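You operate a simulated robot arm through the tools that you are given. There is no shell and no other tool. Be economical: measure what you need, move in short steps, check, and stop when the job is done.

The job below is to be done with a simulated robot arm. You get a single attempt, and the scene is never put back.

Task
Put the long tray on the short island bench top away on the sorting bench top. Open the right cabinet door, fetch the yellow squeegee and set it on the middle shelf of the grey cabinet, then shut the door. Open the top blue drawer, take the grey pipe coupling on the short island bench top and put it away inside, then shut the drawer. Take the big hex nut and leave it on top of the yellow tin. Fetch the purple-capped cartridge and stand it on the low shelf of the short island bench. Open the left cabinet door, fetch the blue binder from the top shelf of the grey cabinet and stand it on the top of the small grey table, then shut the door. Take the grey tub on the top of the small grey table and put it away on the shelf of the small steel table. Do these in any order. Set down upright: grey pipe coupling, purple-capped cartridge, blue binder, grey tub.

The check looks at the end state, three seconds after you hand in, the way a careful person would. Anything else that was tipped, shoved, dropped, spilled or broken makes it a failure.

Robot
A 7-joint arm with a two-finger parallel gripper on a trunk, on a base that drives. Base frame: it is fixed to the floor where the robot stands at the start and does not move with it; the origin is under the middle of the robot, x ahead of it, y to its left, z up; the surface under the hand at the start is at about z = 0.8. Units: m, rad, N and s.
Its first joint turns from -2.897 to 2.897 rad. Places, roughly: big hex nut (5x6x3 cm) [1, -1.2, 0.8]; blue binder (6x21x26 cm) [-2.8, -2.5, 1.3]; drawer chest [-1.9, 10.3, 0.7]; grey pipe coupling (5x5x6 cm) [0.7, -1.2, 0.8]; grey tub (12x10x15 cm) [-1.7, -2.6, 0.9]; left cabinet door [-2.9, -2.3, 0.9]; long tray (41x20x4 cm) [0.5, 0, 0.8]; low shelf of the short island bench [0.8, -0.6, 0.2]; middle shelf of the grey cabinet [-3.2, -2.5, 0.8]; purple-capped cartridge (8x8x18 cm) [1, -0.3, 0.9]; right cabinet door [-3.5, -2.3, 0.9]; shelf of the small steel table [-0.3, 8.5, 0.4]; sorting bench top [6.5, 2.5, 0.8]; top blue drawer [-1.9, 10.2, 0.8]; top of the small grey table [-1.8, -2.5, 0.8]; yellow squeegee (15x4x8 cm) [0.8, -1.4, 0.8]; yellow tin (8x8x9 cm) [1, -1.4, 0.8]. Payload 1.57 kg.
Tool frame: the origin (TCP) lies between the finger pads and is the grasp point; the fingertips stand 0.03 m ahead of it; z points along the fingers, y is the line along which they close. The gripper opens to 0.11 m. The fingers are 0.024 m wide and 0.012 m thick; the gripper's body (0.048 by 0.112 m) begins 0.078 m behind the TCP.
Orientation is that of the tool frame in the base frame, as [roll, pitch, yaw] about the fixed x, y, z axes, in that order (R = Rz(yaw) Ry(pitch) Rx(roll)). With the fingers straight down and closing along the base's y, the tool's x points along the base's -x, its y along +y and its z along -z.

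Tools
- The arm moves only by the tool servo_tool. Its argument "series" is a list that holds one entry, the list of rows, each a list of 6 numbers: the shift along the tool's x, y, z in m, then the turn, a rotation vector about the tool's x, y, z in rad. In form: [[[tx, ty, tz, ax, ay, az], ...]]. A call has 1 to 12 rows; each row shifts and turns the commanded pose from where the row before left it, along the tool's axes as they then stand. "fingers" is the gripper command, from -1 (shut) to 1 (fully open), values between in proportion, set as the call begins (left out, the last holds). A row lasts 0.2 s, in which the tool goes at most 0.05 m and 0.15 rad; a call with a longer step from one row to the next is refused whole, and so is a gripper value outside its range. A pose out of reach is approached as far as the arm can. The call stops where the force on the tool passes 40 N (or 10 N more than at its start, if that is more) or the arm is blocked; 0.2 s more then pass. Each finger travels about 0.108 m/s and halts on what it meets, pressing with about 21 N; the grip force reading is that of the motor and also rises with nothing between the fingers. The clock runs only during rows and for 0.2 s after the last one: add rows that do not move to give the fingers time. It gives the time, the measured TCP pose, the force on the tool (base axes), the opening and the grip force at its end, in the units of the frame above (readings bear some noise), with the torque about the TCP (base axes, N m) and any sound that the robot's microphone picked up, and new pictures: "show" is both (left out), scene, wrist or none.
- Cameras (640 x 400 px; columns grow to the right, rows downward): "scene" is now at [0.4736, 0.1157, 1.0646]; the picture's right is [-0.90, -0.44, 0.00], its down [-0.34, 0.69, -0.64] and it looks along [0.28, -0.57, -0.77] (base axes); focal length 214 px, centre (320, 200). "wrist" rides on the gripper at [0.07, 0.016, -0.141] in the tool frame; the picture's right is [-0.23, 0.97, 0.00], its down [-0.85, -0.20, -0.48] and it looks along [-0.47, -0.11, 0.88] (tool axes); focal length 222 px, centre (320, 200). There is no depth. A picture from a camera that has moved, and an enlarged one, comes with that camera's place and axes in the base frame and with its lens. The place of the scene camera against the robot may be out by one fixed shift of up to 0.025 m in any direction.
- slide_trunk(by): slides the trunk up (or, below 0, down) by that many m; the arm and the scene camera ride with it, the base frame stays. It gives what a move gives, with no picture.
- drive_base(legs): drives the robot by 1 to 6 legs, each [ahead, left, turn to the left] in m, m and rad, along the robot's own axes; the way and the turn of a leg run together, so that a leg with both is an arc; at most 1.5 m and 3.142 rad a leg. The arm and the cameras ride along, it lands a little off, and it stops where it bumps. It gives what a move gives, and a new picture of the scene camera.
- turn_head(pan, tilt): turns the head with the scene camera to pan (to the left, within 1.798 rad either way) and tilt (down, from -0.506 to 1.204), counted from straight ahead of the robot. It gives what a move gives, and a new picture of the scene camera.
- enlarge(camera, box): a new picture of the part [left, top, right, bottom] of that camera's present view, enlarged. The clock stands still meanwhile.
- sign_off(): hands the job in; it is judged then, once.

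Work in short steps. Places have to be worked out from the pictures, the camera data and where the tool is seen: move nearer, look again, correct. Check each grasp and each placing, and mend what went wrong. You have 525 turns and 360 pictures in all, those below and enlarged ones among them. Open the gripper and draw the arm clear of the work before you hand the job in, unless the task says otherwise; then end with one line.

The tools are called after ">>>" by a JSON object that holds its "api" and its "payload". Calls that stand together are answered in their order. servo_tool: Moves the arm, as the interface text tells. Its arguments: {"type":"object","properties":{"series":{"type":"array"},"fingers":{"type":"number"},"show":{"type":"string","enum":["both","scene","wrist","none"]}},"required":["series"]} The other tools are called the same way: slide_trunk (by) slides the trunk up or down; drive_base (legs) drives the base; turn_head (pan, tilt) turns the head that bears the scene camera; enlarge (camera, box) takes an enlarged picture of a part of a camera's view; sign_off () hands the job in.

At the start:

```text
clock: 0.0
position: [0.4701, -0.3152, 1.0556]
orientation: [2.879, 0.141, 3.14]
ft_force: [-0.5, 0.2, 0.0]
wrist_torque: [-0.01, 0.0, -0.01]
finger_gap: 0.1099
gripper_force: 0.1
trunk travel left (down, up): [-0.129, 0.481]
robot x, y, heading: [0.0022, -0.0017, 0.002]
head pan, tilt: [-1.117, 0.88]
```

scene: 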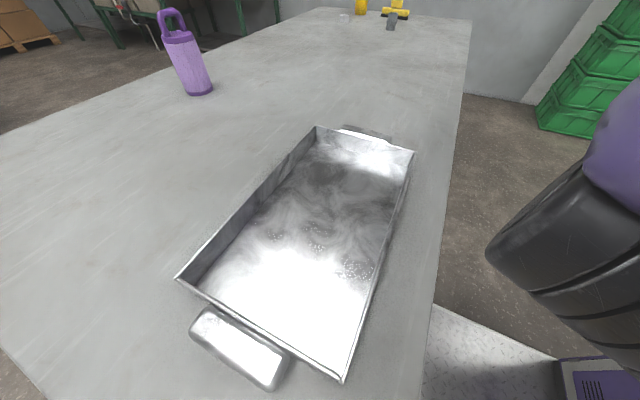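
wrist: 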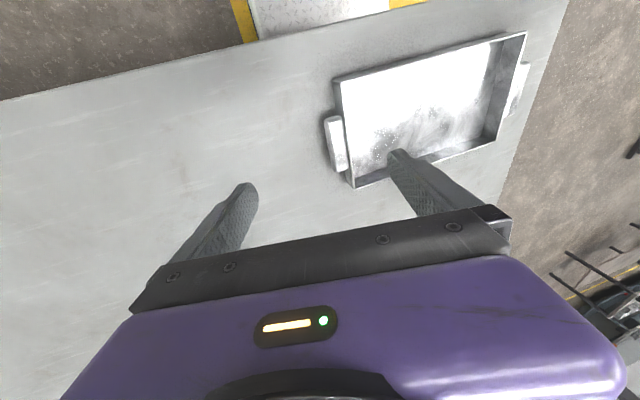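

I'll look around first to learn the layout: pan left, ahead and right with the head raised.

>>> {"api": "turn_head", "payload": {"pan": 0.0, "tilt": 0.3}}

>>> {"api": "turn_head", "payload": {"pan": 1.6, "tilt": 0.2}}

>>> {"api": "turn_head", "payload": {"pan": -1.2, "tilt": 0.4}}

```text
clock: 1.3
position: [0.471, -0.3162, 1.0567]
orientation: [2.876, 0.143, 3.138]
ft_force: [0.3, 0.0, -0.1]
wrist_torque: [-0.02, -0.03, -0.01]
finger_gap: 0.1098
gripper_force: 0.0
trunk travel left (down, up): [-0.129, 0.481]
robot x, y, heading: [-0.0016, 0.0004, -0.003]
head pan, tilt: [0.0, 0.3]
camera scene: at [0.5334, 0.1845, 1.1153], right [0.0, -1.0, 0.0], down [-0.3, 0.0, -0.96], along [0.96, 0.0, -0.3], focal length 214 px, centre (320, 200)
```

scene: 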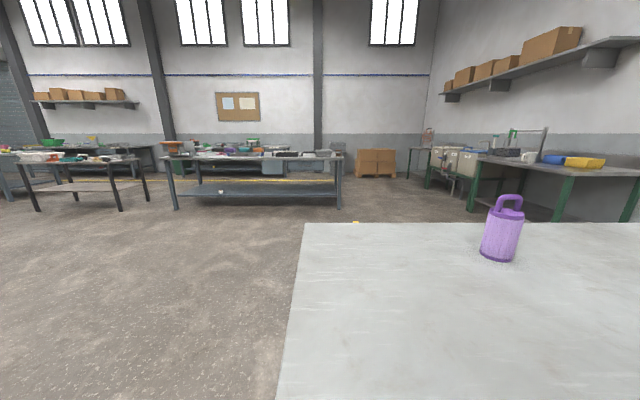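

```text
clock: 3.0
position: [0.4693, -0.3152, 1.0574]
orientation: [2.877, 0.142, 3.14]
ft_force: [0.6, 0.6, 0.2]
wrist_torque: [0.0, 0.0, 0.0]
finger_gap: 0.11
gripper_force: 0.0
trunk travel left (down, up): [-0.129, 0.481]
robot x, y, heading: [0.001, 0.0026, 0.002]
head pan, tilt: [1.6, 0.201]
camera scene: at [0.4373, 0.2777, 1.1247], right [1.0, 0.03, 0.0], down [0.01, -0.2, -0.98], along [-0.03, 0.98, -0.2], focal length 214 px, centre (320, 200)
```

scene: 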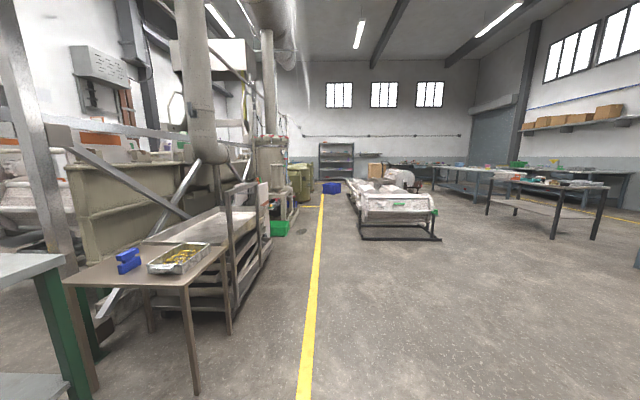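

```text
clock: 5.5
position: [0.469, -0.3163, 1.057]
orientation: [2.878, 0.145, 3.14]
ft_force: [0.5, 0.7, -0.4]
wrist_torque: [0.03, 0.01, 0.03]
finger_gap: 0.1101
gripper_force: 0.0
trunk travel left (down, up): [-0.129, 0.481]
robot x, y, heading: [-0.0032, 0.0015, 0.003]
head pan, tilt: [-1.201, 0.4]
camera scene: at [0.4736, 0.0982, 1.1061], right [-0.93, -0.36, 0.0], down [-0.14, 0.36, -0.92], along [0.33, -0.86, -0.39], focal length 214 px, centre (320, 200)
```

scene: 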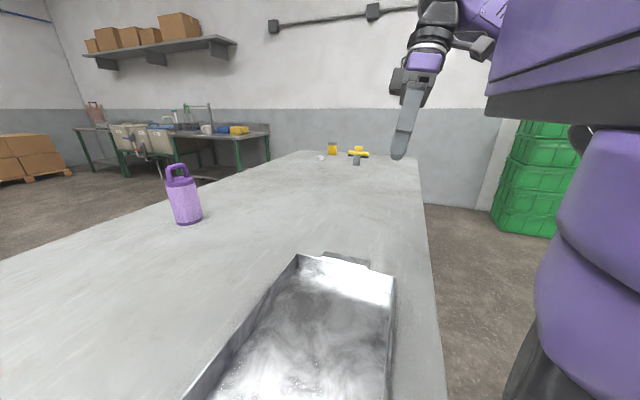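

Before hauling the tray, I take a close look at where the sorting bench is.

>>> {"api": "turn_head", "payload": {"pan": 0.4, "tilt": 0.1}}

>>> {"api": "enlarge", "payload": {"camera": "scene", "box": [200, 100, 520, 300]}}

>>> {"api": "turn_head", "payload": {"pan": -0.5, "tilt": 1.1}}

```text
clock: 7.2
position: [0.4687, -0.3141, 1.0563]
orientation: [2.876, 0.143, 3.14]
ft_force: [-0.9, 0.6, 0.5]
wrist_torque: [0.0, 0.01, 0.0]
finger_gap: 0.1099
gripper_force: 0.1
trunk travel left (down, up): [-0.129, 0.481]
robot x, y, heading: [-0.0025, -0.0016, -0.005]
head pan, tilt: [0.4, 0.099]
camera scene: at [0.5248, 0.2203, 1.134], right [0.39, -0.92, 0.0], down [-0.09, -0.04, -0.99], along [0.92, 0.39, -0.1], focal length 214 px, centre (320, 200)
```

scene: 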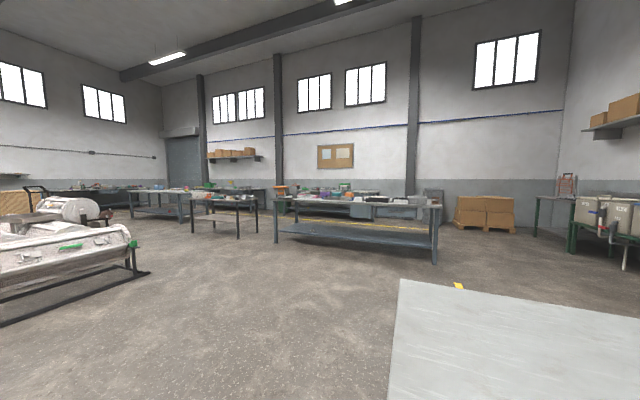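

```text
2.00 times, centred on (360, 200) of scene
camera zoom: at [0.5248, 0.2203, 1.134], right [0.39, -0.92, 0.0], down [-0.09, -0.04, -0.99], along [0.92, 0.39, -0.1], focal length 429 px, centre (240, 200)
```

zoom: 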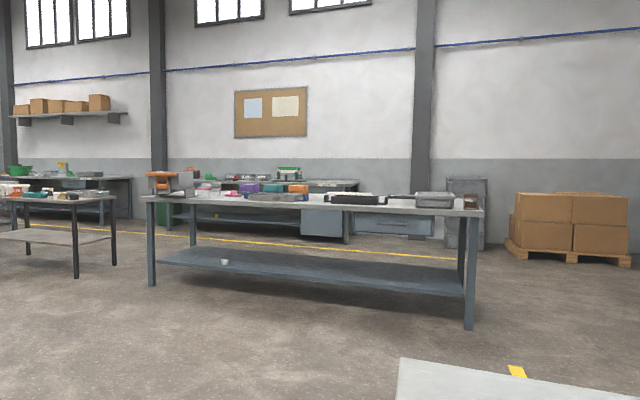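

```text
clock: 8.4
position: [0.4682, -0.3161, 1.0565]
orientation: [2.875, 0.144, 3.141]
ft_force: [1.1, 0.0, -0.4]
wrist_torque: [0.0, -0.02, 0.0]
finger_gap: 0.11
gripper_force: 0.0
trunk travel left (down, up): [-0.129, 0.481]
robot x, y, heading: [0.0001, 0.0011, 0.004]
head pan, tilt: [-0.499, 1.1]
camera scene: at [0.4955, 0.1543, 1.0493], right [-0.48, -0.88, 0.0], down [-0.78, 0.43, -0.45], along [0.4, -0.22, -0.89], focal length 214 px, centre (320, 200)
```

scene: 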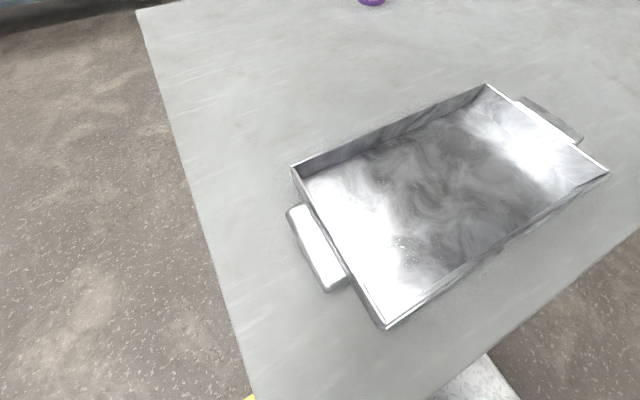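

The tray's rim spans about x 0.46–0.64, y −0.21–0.11 and it is aligned with the bench; the sorting bench is the far one by the wall. I'll back up 0.2 m so the near long wall falls within reach, then level the tool and turn it to close along x.

>>> {"api": "drive_base", "payload": {"legs": [[-0.2, 0, 0]]}}

>>> {"api": "servo_tool", "payload": {"series": [[[0, 0, 0, 0.13, 0, 0], [0, 0, 0, 0.1326, 0, 0], [0, 0, 0, 0, 0.141, 0], [0, 0, 0, 0, 0, 0.143], [0, 0, 0, 0, 0, 0.143], [0, 0, 0, 0, 0, 0.143], [0, 0, 0, 0, 0, 0.143], [0, 0, 0, 0, 0, 0.143], [0, 0, 0, 0, 0, 0.143], [0, 0, 0, 0, 0, 0.143], [0, 0, 0, 0, 0, 0.143]]], "show": "none"}}

```text
clock: 9.9
position: [0.3641, -0.3147, 1.0559]
orientation: [2.877, 0.144, 3.141]
ft_force: [-0.2, -0.2, -0.9]
wrist_torque: [0.0, 0.0, 0.0]
finger_gap: 0.1098
gripper_force: 0.0
trunk travel left (down, up): [-0.129, 0.481]
robot x, y, heading: [-0.1066, 0.0013, -0.0]
head pan, tilt: [-0.499, 1.1]
stopped in leg 1: the robot was blocked; the commanded pose is now the measured one
camera scene: at [0.3905, 0.1545, 1.0492], right [-0.48, -0.88, 0.0], down [-0.78, 0.43, -0.45], along [0.4, -0.22, -0.89], focal length 214 px, centre (320, 200)
```

scene: 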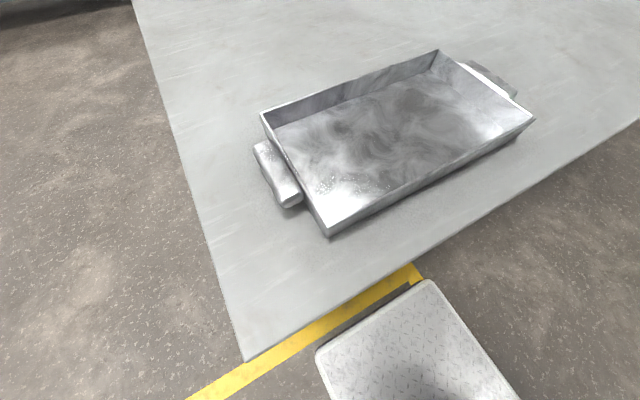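

```text
clock: 10.9
position: [0.3576, -0.3264, 1.0282]
orientation: [3.011, 0.055, 3.02]
ft_force: [-0.1, 0.0, -0.5]
wrist_torque: [0.0, -0.01, 0.02]
finger_gap: 0.1102
gripper_force: 0.1
trunk travel left (down, up): [-0.129, 0.481]
robot x, y, heading: [-0.1018, 0.0014, -0.002]
head pan, tilt: [-0.499, 1.1]
stopped in row 5: the arm was blocked; the commanded pose is now the measured one
```

The base was stopped by something behind at −0.1 m, and the arm hit its near-reach limit. Let me look behind on both sides.

>>> {"api": "turn_head", "payload": {"pan": 1.797, "tilt": 0.7}}

>>> {"api": "turn_head", "payload": {"pan": -1.797, "tilt": 0.5}}

```text
clock: 13.0
position: [0.3574, -0.3272, 1.029]
orientation: [3.01, 0.055, 3.019]
ft_force: [-0.3, -0.3, -0.1]
wrist_torque: [0.02, 0.01, -0.02]
finger_gap: 0.1099
gripper_force: 0.1
trunk travel left (down, up): [-0.129, 0.481]
robot x, y, heading: [-0.108, -0.0003, -0.0]
head pan, tilt: [1.798, 0.7]
camera scene: at [0.3161, 0.2674, 1.0792], right [0.97, 0.22, 0.0], down [0.14, -0.63, -0.76], along [-0.17, 0.75, -0.64], focal length 214 px, centre (320, 200)
```

scene: 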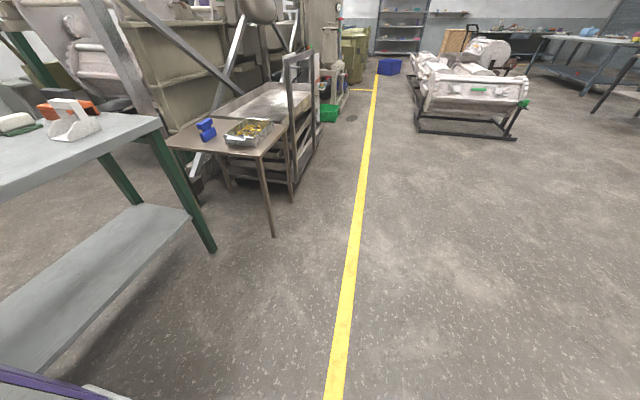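

```text
clock: 16.0
position: [0.3571, -0.3265, 1.0278]
orientation: [3.011, 0.058, 3.018]
ft_force: [-0.1, 0.4, -0.1]
wrist_torque: [-0.01, -0.03, -0.02]
finger_gap: 0.1103
gripper_force: 0.1
trunk travel left (down, up): [-0.129, 0.481]
robot x, y, heading: [-0.1069, -0.0024, 0.0]
head pan, tilt: [-1.798, 0.499]
camera scene: at [0.3146, 0.0959, 1.097], right [-0.97, 0.23, 0.0], down [0.11, 0.47, -0.88], along [-0.2, -0.86, -0.48], focal length 214 px, centre (320, 200)
```

scene: 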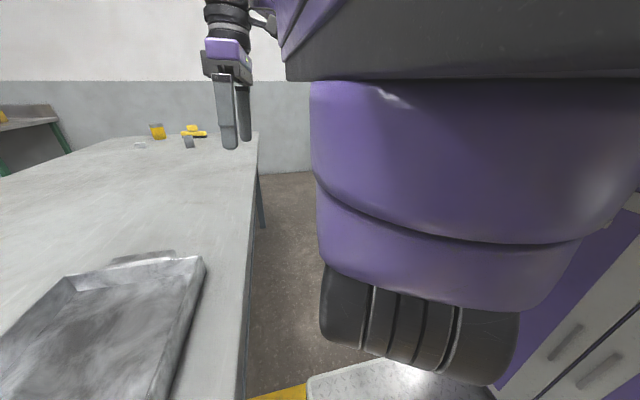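

The corridor is narrow (another bench behind). The far long wall (x≈0.645) is well in reach from here, so I'll grip that instead: move above it while levelling the tool.

>>> {"api": "servo_tool", "payload": {"series": [[[-0.02, 0.02, 0, 0.13, 0, 0], [-0.029, 0.035, 0, 0, 0.055, 0], [-0.029, 0.035, 0, 0, 0, 0], [-0.029, 0.035, 0, 0, 0, 0], [-0.029, 0.035, 0, 0, 0, 0], [-0.029, 0.035, 0, 0, 0, 0], [-0.029, 0.035, 0, 0, 0, 0], [-0.029, 0.035, 0, 0, 0, 0], [-0.029, 0.035, 0, 0, 0, 0], [0, 0, 0, 0, 0, 0]]], "show": "none"}}

>>> {"api": "servo_tool", "payload": {"series": [[[0, 0, 0, 0, 0, 0.145], [0, 0, 0, 0, 0, 0.145], [0, 0, 0, 0, 0, 0.145], [0, 0, 0, 0, 0, 0.145], [0, 0, 0, 0, 0, 0.145], [0, 0, 0, 0, 0, 0.145], [0, 0, 0, 0, 0, 0.145], [0, 0, 0, 0, 0, 0.145], [0, 0, 0, 0, 0, 0.145], [0, 0, 0, 0, 0, 0.145], [0, 0, 0, 0, 0, 0]]], "show": "wrist"}}

>>> {"api": "turn_head", "payload": {"pan": -0.5, "tilt": 1.0}}

```text
clock: 18.2
position: [0.6438, -0.0588, 1.0341]
orientation: [-3.14, 0.003, 3.017]
ft_force: [-0.7, -0.1, -0.7]
wrist_torque: [0.01, -0.03, -0.01]
finger_gap: 0.1098
gripper_force: 0.1
trunk travel left (down, up): [-0.129, 0.481]
robot x, y, heading: [-0.1047, 0.0001, 0.003]
head pan, tilt: [-1.798, 0.499]
```

```text
clock: 20.6
position: [0.6434, -0.0589, 1.0332]
orientation: [3.142, 0.001, 1.567]
ft_force: [0.2, -0.4, 0.5]
wrist_torque: [-0.02, -0.02, 0.0]
finger_gap: 0.11
gripper_force: 0.0
trunk travel left (down, up): [-0.129, 0.481]
robot x, y, heading: [-0.103, 0.0017, -0.004]
head pan, tilt: [-1.798, 0.499]
camera wrist: at [0.658, 0.0094, 1.1747], right [0.97, -0.23, 0.0], down [-0.2, -0.85, 0.48], along [-0.11, -0.47, -0.88], focal length 222 px, centre (320, 200)
```

wrist: 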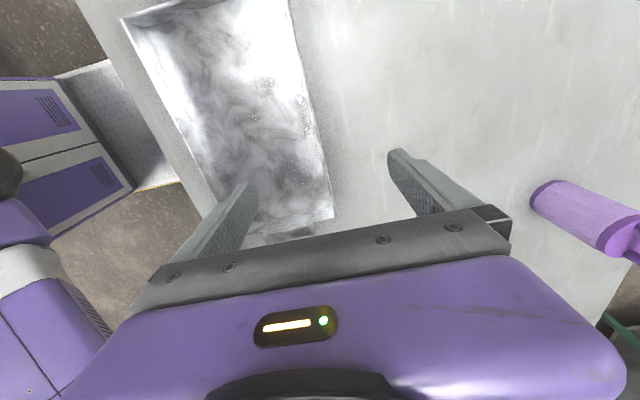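

```text
clock: 22.1
position: [0.6445, -0.06, 1.0335]
orientation: [-3.14, 0.001, 1.569]
ft_force: [-0.7, -0.8, 0.8]
wrist_torque: [0.02, -0.02, -0.03]
finger_gap: 0.1099
gripper_force: 0.1
trunk travel left (down, up): [-0.129, 0.481]
robot x, y, heading: [-0.1027, 0.0023, 0.002]
head pan, tilt: [-0.499, 1.0]
camera scene: at [0.3962, 0.1512, 1.0559], right [-0.48, -0.88, 0.0], down [-0.74, 0.4, -0.54], along [0.47, -0.26, -0.84], focal length 214 px, centre (320, 200)
```

scene: 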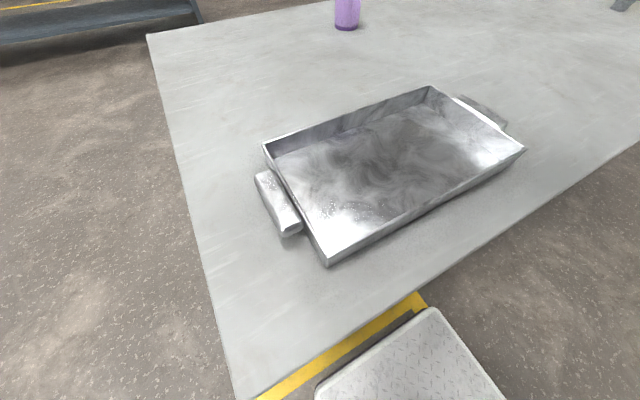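

The wrist view puts the far rim at x≈0.635 near y −0.06. I shift slightly and descend to just above the bench.

>>> {"api": "servo_tool", "payload": {"series": [[[0.004, -0.009, 0.03, 0, 0, 0.03], [0, 0, 0.04, 0, 0, 0], [0, 0, 0.04, 0, 0, 0], [0, 0, 0.04, 0, 0, 0], [0, 0, 0.036, 0, 0, 0], [0, 0, 0, 0, 0, 0]]], "show": "wrist"}}

```text
clock: 23.5
position: [0.634, -0.0558, 0.8478]
orientation: [3.141, 0.001, 1.539]
ft_force: [-0.3, 0.1, -0.7]
wrist_torque: [0.03, 0.0, 0.01]
finger_gap: 0.1099
gripper_force: 0.0
trunk travel left (down, up): [-0.129, 0.481]
robot x, y, heading: [-0.1038, 0.0029, -0.001]
head pan, tilt: [-0.499, 1.0]
camera wrist: at [0.651, 0.0123, 0.9879], right [0.97, -0.26, 0.0], down [-0.23, -0.85, 0.48], along [-0.12, -0.46, -0.88], focal length 222 px, centre (320, 200)
```

wrist: 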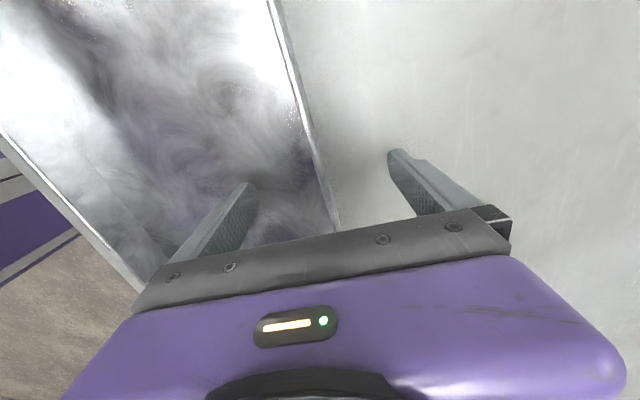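

The wall sits between the fingers. I go a bit lower and close.

>>> {"api": "servo_tool", "payload": {"series": [[[0, 0, 0.006, 0, 0, 0], [0, 0, 0.006, 0, 0, 0], [0, 0, 0, 0, 0, 0]]], "show": "none"}}

>>> {"api": "servo_tool", "payload": {"series": [[[0, 0, 0, 0, 0, 0], [0, 0, 0, 0, 0, 0], [0, 0, 0, 0, 0, 0], [0, 0, 0, 0, 0, 0], [0, 0, 0, 0, 0, 0]]], "fingers": -1, "show": "both"}}

```text
clock: 24.3
position: [0.6343, -0.0557, 0.8349]
orientation: [-3.141, 0.002, 1.537]
ft_force: [0.1, -0.2, 0.2]
wrist_torque: [-0.04, -0.02, 0.02]
finger_gap: 0.1099
gripper_force: 0.1
trunk travel left (down, up): [-0.129, 0.481]
robot x, y, heading: [-0.1059, -0.0009, 0.001]
head pan, tilt: [-0.499, 1.0]
```

```text
clock: 25.5
position: [0.6342, -0.0551, 0.8358]
orientation: [-3.141, 0.003, 1.538]
ft_force: [0.1, -0.8, 0.5]
wrist_torque: [-0.22, -0.07, 0.27]
finger_gap: 0.0049
gripper_force: 21.2
trunk travel left (down, up): [-0.129, 0.481]
robot x, y, heading: [-0.1021, 0.0016, 0.003]
head pan, tilt: [-0.499, 1.0]
camera scene: at [0.3962, 0.1512, 1.0559], right [-0.48, -0.88, 0.0], down [-0.74, 0.4, -0.54], along [0.47, -0.26, -0.84], focal length 214 px, centre (320, 200)
camera wrist: at [0.6511, 0.0127, 0.9762], right [0.97, -0.26, 0.0], down [-0.23, -0.85, 0.48], along [-0.12, -0.46, -0.88], focal length 222 px, centre (320, 200)
```

scene: 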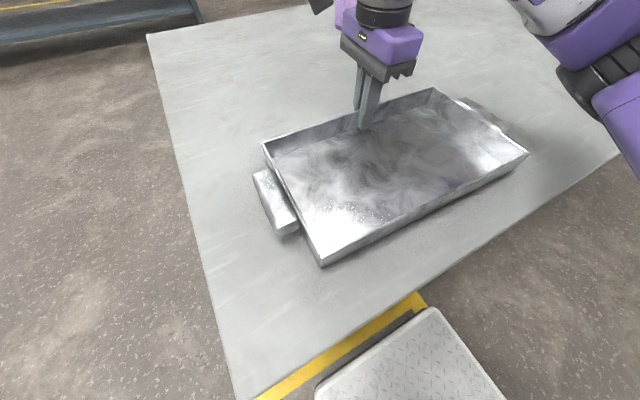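
wrist: 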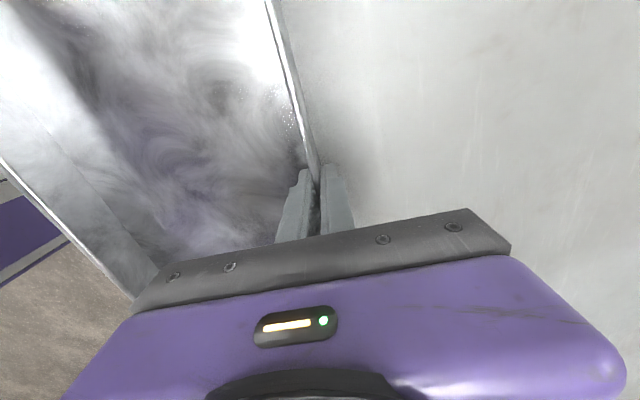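

Grip on the wall (gap 4.9 mm). Lift a few centimetres and check for sag.

>>> {"api": "servo_tool", "payload": {"series": [[[0, 0, -0.01, 0, 0, 0], [0, 0, -0.01, 0, 0, 0], [0, 0, -0.015, 0, 0, 0], [0, 0, -0.015, 0, 0, 0], [0, 0, -0.02, 0, 0, 0], [0, 0, 0, 0, 0, 0]]]}}

```text
clock: 26.9
position: [0.635, -0.0557, 0.9066]
orientation: [3.14, 0.002, 1.539]
ft_force: [-0.3, -0.3, -3.3]
wrist_torque: [0.05, -0.1, -0.17]
finger_gap: 0.0055
gripper_force: 21.0
trunk travel left (down, up): [-0.129, 0.481]
robot x, y, heading: [-0.108, 0.0031, 0.0]
head pan, tilt: [-0.499, 1.0]
camera scene: at [0.3963, 0.1512, 1.0558], right [-0.48, -0.88, 0.0], down [-0.74, 0.4, -0.54], along [0.47, -0.26, -0.84], focal length 214 px, centre (320, 200)
camera wrist: at [0.6512, 0.0129, 1.0472], right [0.97, -0.26, 0.0], down [-0.23, -0.85, 0.48], along [-0.12, -0.46, -0.88], focal length 222 px, centre (320, 200)
```

scene: 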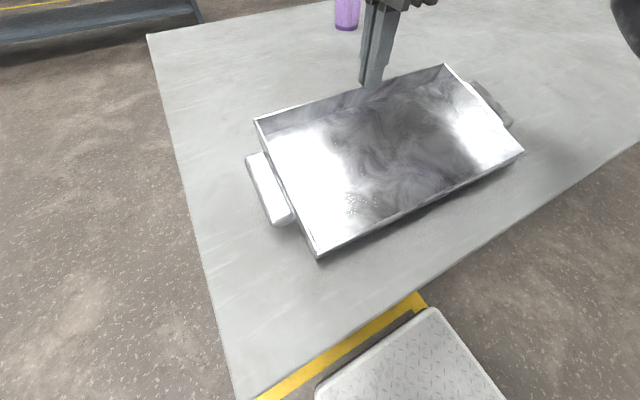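
wrist: 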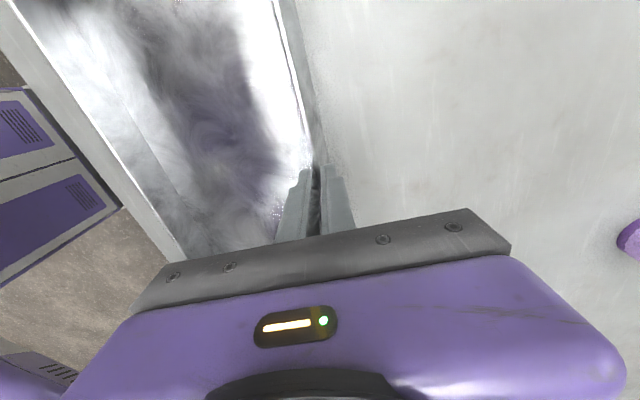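

The tray tilts out of the pads — about 0.67 kg hung at 10 cm is too much for a vertical grip. I'll lower it, re-grip and then tilt the tool along with the tray (pivoting on its near edge) so it hangs more below the fingers.

>>> {"api": "servo_tool", "payload": {"series": [[[0, 0, 0.02, 0, 0, 0], [0, 0, 0.02, 0, 0, 0], [0, 0, 0.015, 0, 0, 0], [0, 0, 0.014, 0, 0, 0], [0, 0, 0, 0, 0, 0]]], "show": "none"}}

>>> {"api": "servo_tool", "payload": {"series": [[[0, 0, 0, 0, 0, 0], [0, 0, 0.002, 0, 0, 0], [0, 0, 0.002, 0, 0, 0], [0, 0, 0, 0, 0, 0]]], "fingers": -0.5, "show": "both"}}

```text
clock: 28.1
position: [0.6338, -0.0542, 0.8377]
orientation: [-3.14, 0.001, 1.541]
ft_force: [-3.3, -0.2, 24.4]
wrist_torque: [-0.35, -0.26, 0.05]
finger_gap: 0.0045
gripper_force: 21.3
trunk travel left (down, up): [-0.129, 0.481]
robot x, y, heading: [-0.1022, 0.0007, 0.004]
head pan, tilt: [-0.499, 1.0]
```

```text
clock: 29.1
position: [0.6337, -0.0553, 0.8326]
orientation: [3.141, -0.001, 1.54]
ft_force: [-0.8, 3.8, 24.5]
wrist_torque: [0.13, 0.48, -0.25]
finger_gap: 0.0279
gripper_force: 0.1
trunk travel left (down, up): [-0.129, 0.481]
robot x, y, heading: [-0.1037, 0.0014, -0.002]
head pan, tilt: [-0.499, 1.0]
camera scene: at [0.3958, 0.1514, 1.0564], right [-0.48, -0.88, 0.0], down [-0.74, 0.4, -0.54], along [0.47, -0.26, -0.84], focal length 214 px, centre (320, 200)
camera wrist: at [0.6506, 0.0131, 0.9749], right [0.97, -0.26, 0.0], down [-0.23, -0.85, 0.48], along [-0.12, -0.46, -0.88], focal length 222 px, centre (320, 200)
```

scene: 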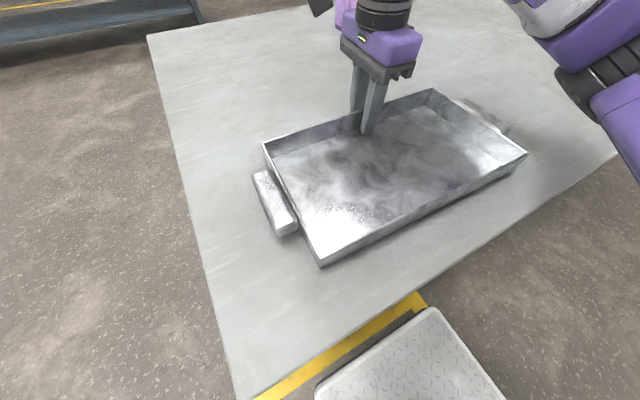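
wrist: 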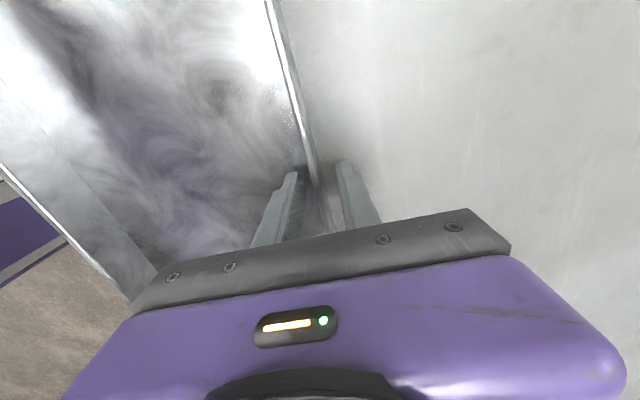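

The fingertip touched the tray floor (tip z≈0.803). Raise 3 mm, close fully, then tilt-lift.

>>> {"api": "servo_tool", "payload": {"series": [[[0, 0, -0.004, 0, 0, 0], [0, 0, 0, 0, 0, 0], [0, 0, 0, 0, 0, 0], [0, 0, 0, 0, 0, 0]]], "fingers": -1, "show": "none"}}

>>> {"api": "servo_tool", "payload": {"series": [[[0, 0.006, -0.0182, -0.1, 0, 0], [0, 0.0077, -0.0169, -0.1, 0, 0], [0, 0.0093, -0.0155, -0.1, 0, 0], [0, 0.0104, -0.0135, -0.1, 0, 0], [0, 0.0113, -0.0115, -0.1, 0, 0], [0, 0, 0, 0, 0, 0]]], "show": "both"}}

```text
clock: 30.1
position: [0.6339, -0.0551, 0.8364]
orientation: [3.141, 0.003, 1.54]
ft_force: [0.1, 0.1, 0.0]
wrist_torque: [-0.06, -0.47, 0.0]
finger_gap: 0.0048
gripper_force: 21.0
trunk travel left (down, up): [-0.129, 0.481]
robot x, y, heading: [-0.1051, 0.0005, -0.001]
head pan, tilt: [-0.499, 1.0]
```

```text
clock: 31.5
position: [0.6633, -0.0567, 0.9203]
orientation: [2.641, 0.0, 1.538]
ft_force: [-2.6, -0.1, 0.4]
wrist_torque: [0.03, 0.75, 0.06]
finger_gap: 0.0057
gripper_force: 20.7
trunk travel left (down, up): [-0.129, 0.481]
robot x, y, heading: [-0.1072, -0.0008, -0.002]
head pan, tilt: [-0.499, 1.0]
camera scene: at [0.3962, 0.1512, 1.0559], right [-0.48, -0.88, 0.0], down [-0.74, 0.4, -0.54], along [0.47, -0.26, -0.84], focal length 214 px, centre (320, 200)
camera wrist: at [0.6108, 0.0139, 1.0519], right [0.85, -0.25, 0.47], down [-0.43, -0.84, 0.32], along [0.31, -0.48, -0.82], focal length 222 px, centre (320, 200)
```

scene: 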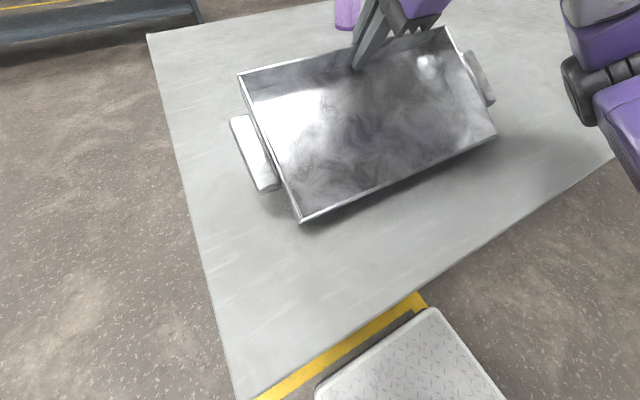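
wrist: 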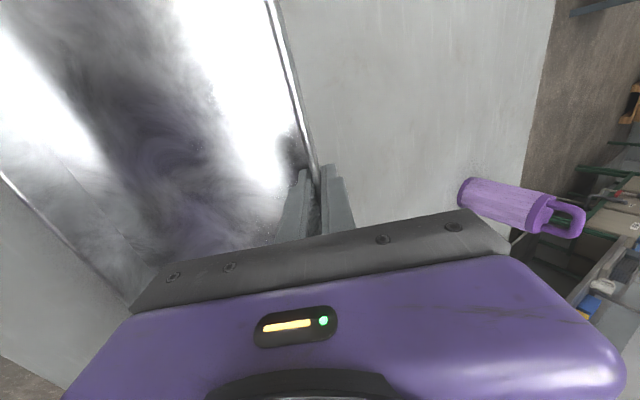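

The tray follows the fingers this time. Continue the tilt to about 1.0 rad and then lift a few cm.

>>> {"api": "servo_tool", "payload": {"series": [[[0, 0.0119, -0.0092, -0.1, 0, 0], [0, 0.0121, -0.0069, -0.1, 0, 0], [0, 0.0117, -0.0045, -0.1, 0, 0], [0, 0.0109, -0.0023, -0.1, 0, 0], [0, 0.0098, 0, -0.1, 0, 0], [0, 0.009, -0.007, -0.05, 0, 0], [0, 0, 0, 0, 0, 0]]], "show": "none"}}

>>> {"api": "servo_tool", "payload": {"series": [[[0, 0.017, -0.01, 0, 0, 0], [0, 0.017, -0.01, 0, 0, 0], [0, 0.017, -0.01, 0, 0, 0], [0, 0, 0, 0, 0, 0]]], "show": "both"}}

```text
clock: 33.3
position: [0.6866, -0.0745, 1.0147]
orientation: [2.042, 0.051, 1.502]
ft_force: [-0.3, 0.6, -4.4]
wrist_torque: [-0.08, -0.16, 0.0]
finger_gap: 0.0047
gripper_force: 20.9
trunk travel left (down, up): [-0.129, 0.481]
robot x, y, heading: [-0.1061, -0.003, -0.009]
head pan, tilt: [-0.499, 1.0]
stopped in row 7: the arm was blocked; the commanded pose is now the measured one
```

```text
clock: 34.3
position: [0.6895, -0.0735, 1.0635]
orientation: [2.06, 0.034, 1.506]
ft_force: [0.4, 0.1, -4.8]
wrist_torque: [-0.07, -0.12, 0.02]
finger_gap: 0.0049
gripper_force: 21.0
trunk travel left (down, up): [-0.129, 0.481]
robot x, y, heading: [-0.108, -0.0024, -0.002]
head pan, tilt: [-0.499, 1.0]
camera scene: at [0.3976, 0.1466, 1.0556], right [-0.48, -0.88, 0.0], down [-0.74, 0.41, -0.54], along [0.47, -0.26, -0.84], focal length 214 px, centre (320, 200)
camera wrist: at [0.5745, 0.0058, 1.14], right [0.44, -0.23, 0.87], down [-0.57, -0.82, 0.08], along [0.69, -0.53, -0.49], focal length 222 px, centre (320, 200)
```

scene: 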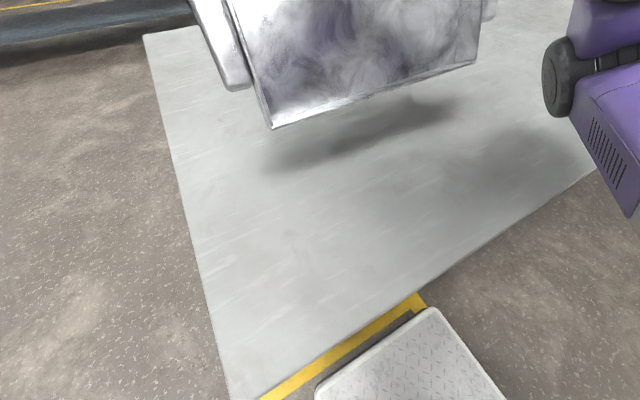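
wrist: 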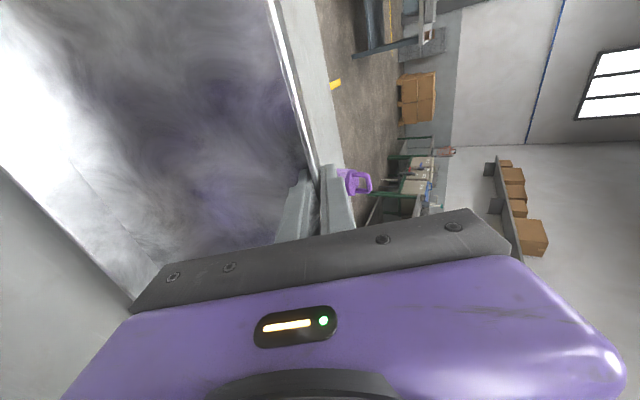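

The tray hangs securely (weight ≈4.8 N). Now drive out of the corridor to the left and ahead, watching ahead.

>>> {"api": "drive_base", "payload": {"legs": [[0, 0.95, 0], [1.3, 0, 0], [1.2, -0.6, 0]]}}

>>> {"api": "turn_head", "payload": {"pan": -0.5, "tilt": 0.25}}

```text
clock: 38.8
position: [0.7062, 0.8106, 1.0616]
orientation: [2.063, 0.037, 1.557]
ft_force: [0.0, 0.6, -5.2]
wrist_torque: [-0.07, -0.12, -0.02]
finger_gap: 0.005
gripper_force: 20.6
trunk travel left (down, up): [-0.129, 0.481]
robot x, y, heading: [-0.0911, 0.841, 0.047]
head pan, tilt: [-0.499, 1.0]
stopped in leg 1: the robot was blocked; the commanded pose is now the measured one
camera scene: at [0.4035, 1.0154, 1.0558], right [-0.44, -0.9, 0.0], down [-0.76, 0.37, -0.54], along [0.49, -0.24, -0.84], focal length 214 px, centre (320, 200)
```

scene: 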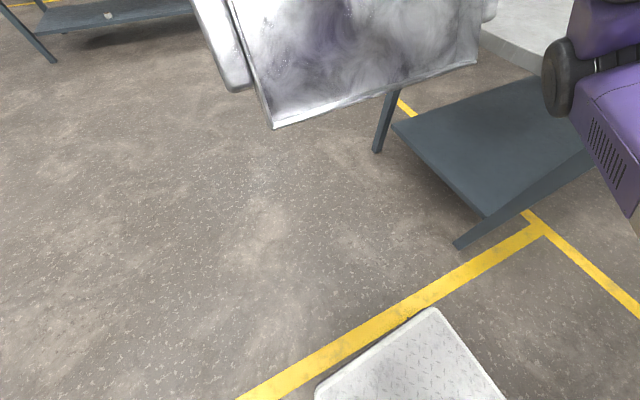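

```text
clock: 39.9
position: [0.7061, 0.8118, 1.0619]
orientation: [2.062, 0.036, 1.557]
ft_force: [1.0, 0.7, -5.1]
wrist_torque: [-0.07, -0.17, -0.01]
finger_gap: 0.0049
gripper_force: 20.8
trunk travel left (down, up): [-0.129, 0.481]
robot x, y, heading: [-0.0889, 0.8402, 0.047]
head pan, tilt: [-0.499, 0.25]
camera scene: at [0.4248, 1.005, 1.1199], right [-0.44, -0.9, 0.0], down [-0.22, 0.11, -0.97], along [0.87, -0.42, -0.25], focal length 214 px, centre (320, 200)
```

scene: 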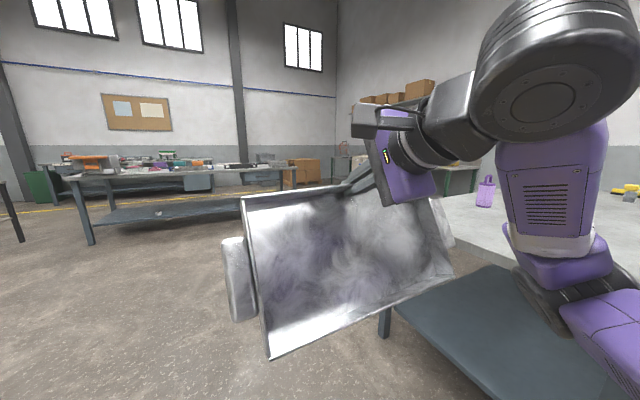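

The rear bumped the bench behind slightly at y≈0.84. I'll move forward now, straighten, and go around the right side of the middle bench.

>>> {"api": "drive_base", "payload": {"legs": [[0.6, 0.02, -0.047], [1.4, 0, 0], [0.8, -0.6, 0]]}}

>>> {"api": "turn_head", "payload": {"pan": -0.9, "tilt": 0.3}}

```text
clock: 54.6
position: [3.4809, 0.1664, 1.0621]
orientation: [2.06, 0.036, 1.496]
ft_force: [-0.5, -0.4, -4.9]
wrist_torque: [-0.08, -0.12, 0.01]
finger_gap: 0.0046
gripper_force: 21.0
trunk travel left (down, up): [-0.129, 0.481]
robot x, y, heading: [2.6901, 0.2468, -0.019]
head pan, tilt: [-0.499, 0.25]
camera scene: at [3.2123, 0.3793, 1.12], right [-0.49, -0.87, 0.0], down [-0.21, 0.12, -0.97], along [0.84, -0.48, -0.25], focal length 214 px, centre (320, 200)
```

scene: 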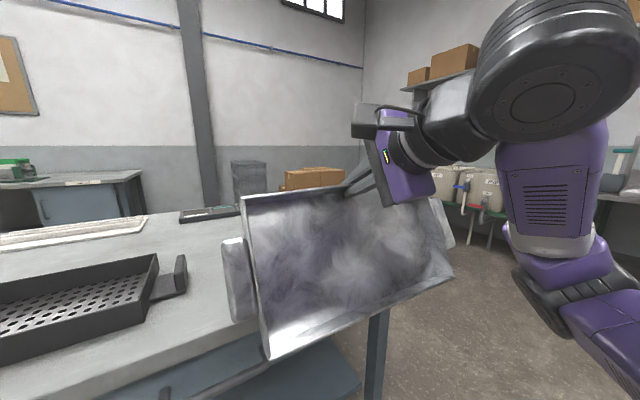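

```text
clock: 55.5
position: [3.48, 0.1673, 1.0624]
orientation: [2.063, 0.037, 1.494]
ft_force: [-0.7, 0.0, -4.8]
wrist_torque: [-0.04, -0.13, 0.0]
finger_gap: 0.0047
gripper_force: 21.2
trunk travel left (down, up): [-0.129, 0.481]
robot x, y, heading: [2.6853, 0.2506, -0.02]
head pan, tilt: [-0.901, 0.3]
camera scene: at [3.1878, 0.3513, 1.1153], right [-0.79, -0.61, 0.0], down [-0.18, 0.23, -0.96], along [0.58, -0.76, -0.3], focal length 214 px, centre (320, 200)
```

scene: 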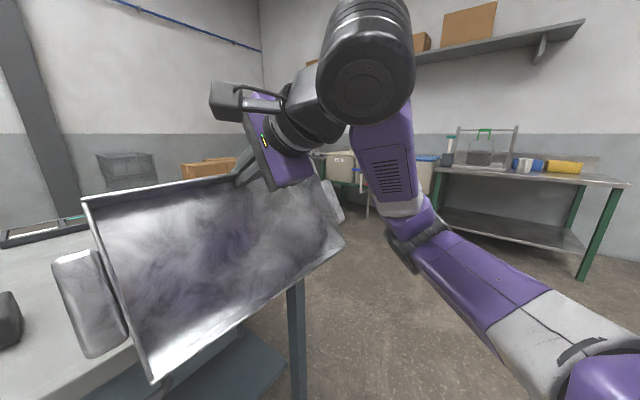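

Now slide right past the end of the middle bench and then ahead toward the wall aisle.

>>> {"api": "drive_base", "payload": {"legs": [[-0.1, 0, 0.02], [0, -1.25, 0], [1.2, 0, 0], [1.0, 0, 0]]}}

>>> {"api": "turn_head", "payload": {"pan": 0.7, "tilt": 0.35}}

```text
clock: 73.1
position: [5.5904, -1.1391, 1.0615]
orientation: [2.061, 0.037, 1.48]
ft_force: [0.2, -0.6, -5.2]
wrist_torque: [-0.09, -0.14, 0.01]
finger_gap: 0.005
gripper_force: 20.9
trunk travel left (down, up): [-0.129, 0.481]
robot x, y, heading: [4.7995, -1.0498, -0.028]
head pan, tilt: [-0.901, 0.3]
camera scene: at [5.3012, -0.9514, 1.1153], right [-0.8, -0.6, 0.0], down [-0.18, 0.24, -0.96], along [0.57, -0.77, -0.3], focal length 214 px, centre (320, 200)
```

scene: 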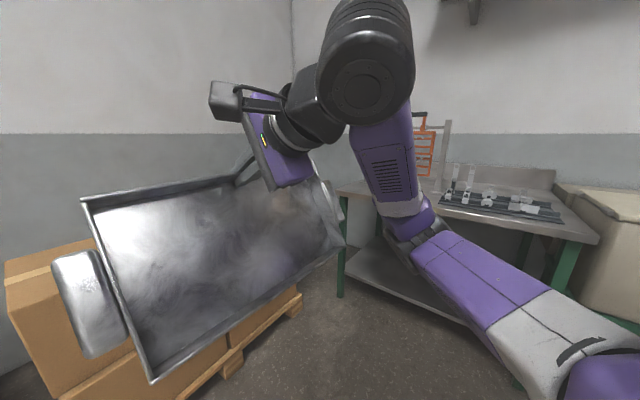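

```text
clock: 74.8
position: [5.5912, -1.1391, 1.0602]
orientation: [2.061, 0.038, 1.479]
ft_force: [-0.7, 0.1, -5.5]
wrist_torque: [-0.04, -0.12, 0.02]
finger_gap: 0.0049
gripper_force: 20.8
trunk travel left (down, up): [-0.129, 0.481]
robot x, y, heading: [4.7977, -1.0422, -0.03]
head pan, tilt: [0.7, 0.351]
camera scene: at [5.3185, -0.8187, 1.1106], right [0.62, -0.78, 0.0], down [-0.27, -0.21, -0.94], along [0.74, 0.58, -0.34], focal length 214 px, centre (320, 200)
```

scene: 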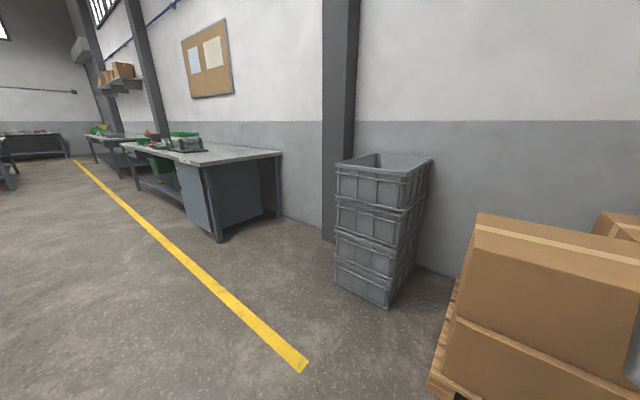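

The sorting bench starts around y≈1.15 and its near end looks clear. I'll slide along the aisle to it.

>>> {"api": "drive_base", "payload": {"legs": [[0.3, 0.7, 0.03], [0, 1.0, 0], [0, 0.9, 0]]}}

>>> {"api": "turn_head", "payload": {"pan": 0.3, "tilt": 0.5}}

```text
clock: 88.0
position: [5.9155, 1.4851, 1.0618]
orientation: [2.06, 0.036, 1.502]
ft_force: [-0.2, 0.3, -6.0]
wrist_torque: [-0.06, -0.12, -0.01]
finger_gap: 0.0048
gripper_force: 20.7
trunk travel left (down, up): [-0.129, 0.481]
robot x, y, heading: [5.1239, 1.5571, -0.009]
head pan, tilt: [0.7, 0.351]
camera scene: at [5.6364, 1.7998, 1.1106], right [0.64, -0.77, 0.0], down [-0.27, -0.22, -0.94], along [0.72, 0.6, -0.34], focal length 214 px, centre (320, 200)
```

scene: 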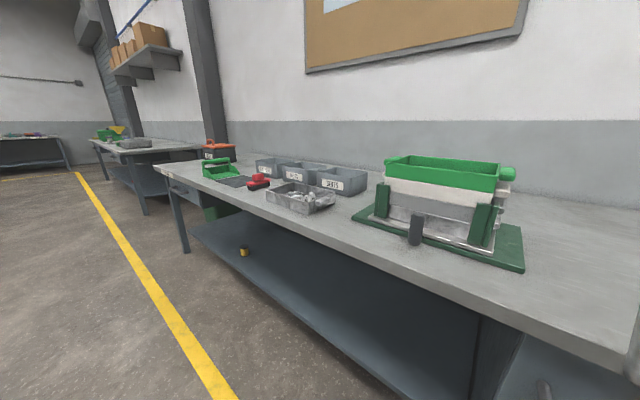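

```text
clock: 88.9
position: [5.9154, 1.4845, 1.0617]
orientation: [2.063, 0.037, 1.5]
ft_force: [0.0, -0.2, -3.8]
wrist_torque: [-0.09, -0.14, -0.05]
finger_gap: 0.005
gripper_force: 20.8
trunk travel left (down, up): [-0.129, 0.481]
robot x, y, heading: [5.1274, 1.5631, -0.011]
head pan, tilt: [0.3, 0.499]
camera scene: at [5.6517, 1.7667, 1.0969], right [0.29, -0.96, 0.0], down [-0.46, -0.14, -0.88], along [0.84, 0.25, -0.48], focal length 214 px, centre (320, 200)
```

scene: 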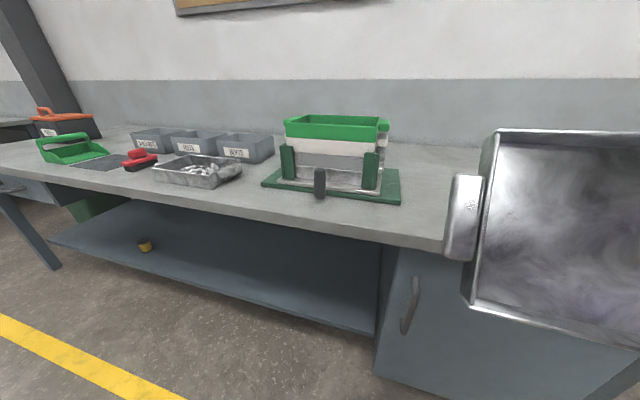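

There is free bench between the strapping jig (right edge y≈1.70) and the bench end. Let me check the bench's right end from the other side.

>>> {"api": "turn_head", "payload": {"pan": -0.6, "tilt": 0.6}}

>>> {"api": "enlarge", "payload": {"camera": "wrist", "box": [0, 0, 640, 400]}}

```text
clock: 90.1
position: [5.915, 1.4852, 1.0622]
orientation: [2.064, 0.036, 1.5]
ft_force: [-0.8, 0.0, -4.8]
wrist_torque: [-0.05, -0.09, -0.02]
finger_gap: 0.0048
gripper_force: 20.7
trunk travel left (down, up): [-0.129, 0.481]
robot x, y, heading: [5.1234, 1.5599, -0.011]
head pan, tilt: [-0.6, 0.6]
camera scene: at [5.637, 1.69, 1.0878], right [-0.57, -0.82, 0.0], down [-0.46, 0.32, -0.83], along [0.68, -0.47, -0.56], focal length 214 px, centre (320, 200)
```

scene: 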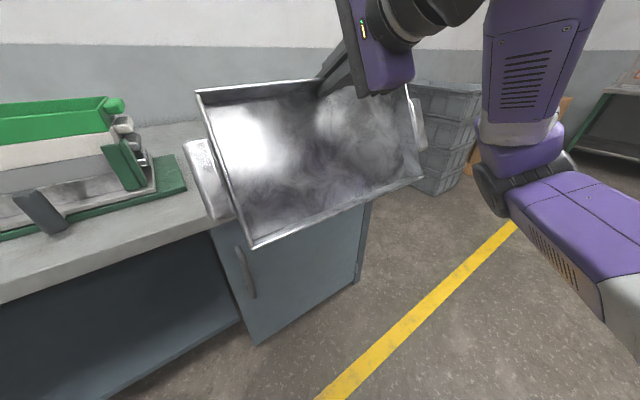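

```text
1.00 times, centred on (320, 200) of wrist (not enlarged: the box is as wide or as high as the picture)
camera zoom: at [5.8016, 1.5649, 1.1397], right [0.44, -0.23, 0.87], down [-0.57, -0.81, 0.08], along [0.69, -0.53, -0.49], focal length 222 px, centre (320, 200)
```

zoom: 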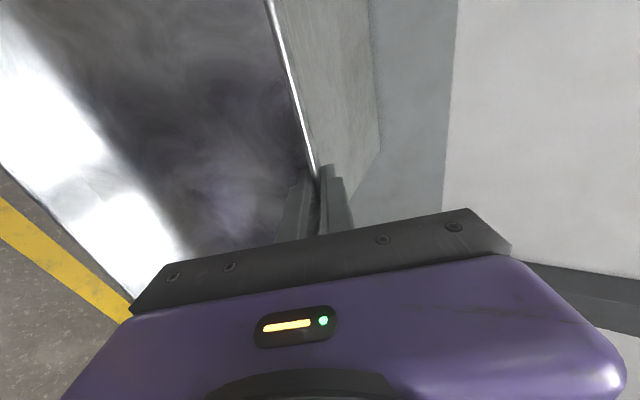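

Free bench spans y≈1.05–1.70, front edge x≈6.04. I'll drive ahead 0.4 and right 0.1 so the tray is over the bench at y≈1.38.

>>> {"api": "drive_base", "payload": {"legs": [[0.4, -0.1, 0.01]]}}

```text
clock: 92.7
position: [6.316, 1.3904, 1.0619]
orientation: [2.062, 0.036, 1.509]
ft_force: [-0.4, 0.2, -4.4]
wrist_torque: [-0.09, -0.17, 0.02]
finger_gap: 0.0049
gripper_force: 21.3
trunk travel left (down, up): [-0.129, 0.481]
robot x, y, heading: [5.5195, 1.4566, -0.002]
head pan, tilt: [-0.6, 0.6]
camera scene: at [6.0356, 1.5925, 1.0878], right [-0.56, -0.83, 0.0], down [-0.47, 0.32, -0.82], along [0.68, -0.47, -0.57], focal length 214 px, centre (320, 200)
```

scene: 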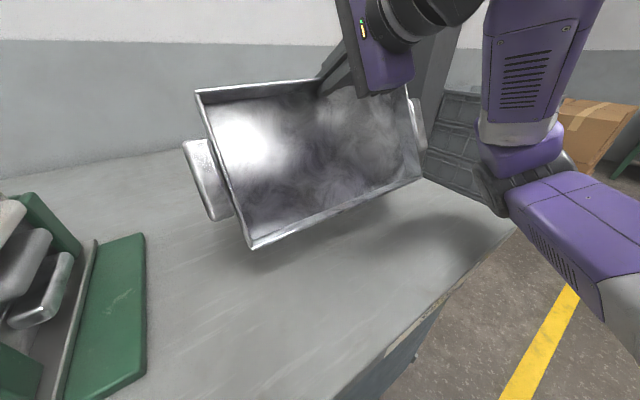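

Lower the tray until its near edge almost touches, then feel for contact.

>>> {"api": "servo_tool", "payload": {"series": [[[0, -0.0154, 0.0082, 0, 0, 0], [0, -0.0154, 0.0082, 0, 0, 0], [0, -0.0154, 0.0082, 0, 0, 0], [0, -0.0154, 0.0082, 0, 0, 0], [0, 0, 0, 0, 0, 0]]], "show": "scene"}}

```text
clock: 93.9
position: [6.3146, 1.39, 1.0164]
orientation: [2.027, 0.069, 1.512]
ft_force: [0.7, -0.2, -4.7]
wrist_torque: [-0.03, -0.12, 0.01]
finger_gap: 0.0049
gripper_force: 21.0
trunk travel left (down, up): [-0.129, 0.481]
robot x, y, heading: [5.5238, 1.4587, -0.001]
head pan, tilt: [-0.6, 0.6]
camera scene: at [6.0346, 1.5924, 1.0933], right [-0.56, -0.83, 0.0], down [-0.46, 0.32, -0.83], along [0.68, -0.47, -0.56], focal length 214 px, centre (320, 200)
```

scene: 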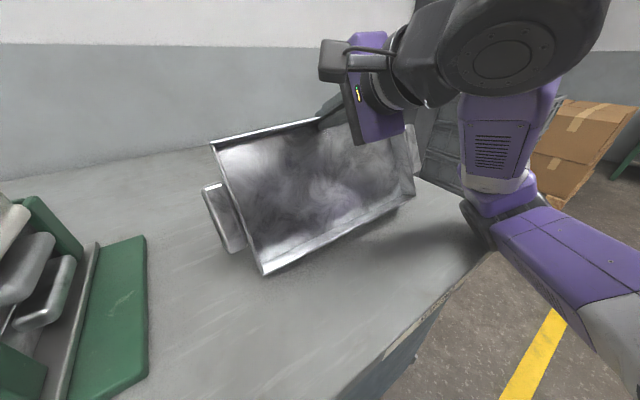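

The arm is at a joint limit in this tilt; I'll lower with the trunk instead.

>>> {"api": "slide_trunk", "payload": {"by": -0.03}}

>>> {"api": "enlarge", "payload": {"camera": "scene", "box": [180, 100, 500, 300]}}

```text
clock: 94.6
position: [6.3053, 1.4003, 1.0146]
orientation: [1.983, 0.118, 1.504]
ft_force: [0.9, -0.8, -1.6]
wrist_torque: [0.22, -0.13, -0.1]
finger_gap: 0.0049
gripper_force: 21.3
trunk travel left (down, up): [-0.099, 0.511]
robot x, y, heading: [5.5196, 1.4606, 0.008]
head pan, tilt: [-0.6, 0.6]
```

```text
2.00 times, centred on (340, 200) of scene
camera zoom: at [6.0275, 1.6011, 1.0684], right [-0.56, -0.83, 0.0], down [-0.46, 0.31, -0.83], along [0.69, -0.47, -0.56], focal length 429 px, centre (280, 200)
```

zoom: 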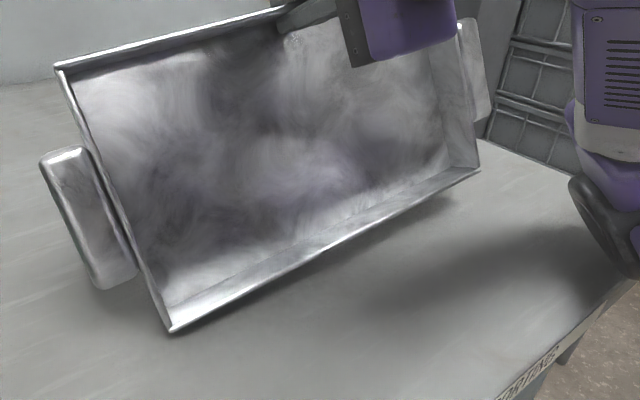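

The tilt is at the wrist limit, so I start un-tilting, which also brings the near edge down onto the bench.

>>> {"api": "servo_tool", "payload": {"series": [[[0, -0.0034, 0.0086, 0.1, 0, 0], [0, -0.0033, 0.0095, 0.1, 0, 0], [0, -0.0039, 0.011, 0.1, 0, 0], [0, -0.0041, 0.0127, 0.1, 0, 0], [0, 0, 0, 0, 0, 0]]], "show": "scene"}}

```text
clock: 95.8
position: [6.3388, 1.3837, 0.9227]
orientation: [2.467, 0.036, 1.509]
ft_force: [-0.1, -0.9, 0.6]
wrist_torque: [0.44, 0.62, 0.25]
finger_gap: 0.0108
gripper_force: 21.3
trunk travel left (down, up): [-0.099, 0.511]
robot x, y, heading: [5.5242, 1.4571, -0.001]
head pan, tilt: [-0.6, 0.6]
camera scene: at [6.0347, 1.5911, 1.0571], right [-0.57, -0.82, 0.0], down [-0.47, 0.32, -0.83], along [0.68, -0.47, -0.56], focal length 214 px, centre (320, 200)
```

scene: 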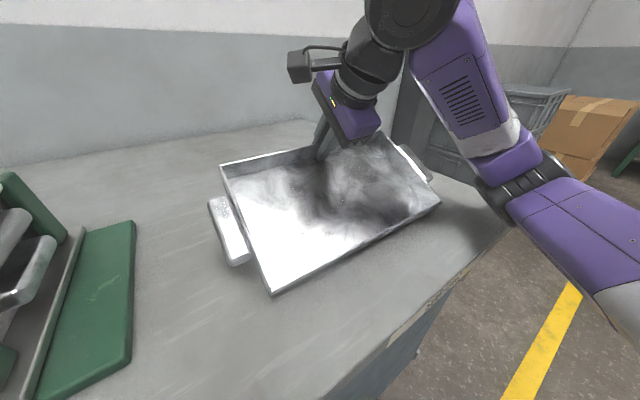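

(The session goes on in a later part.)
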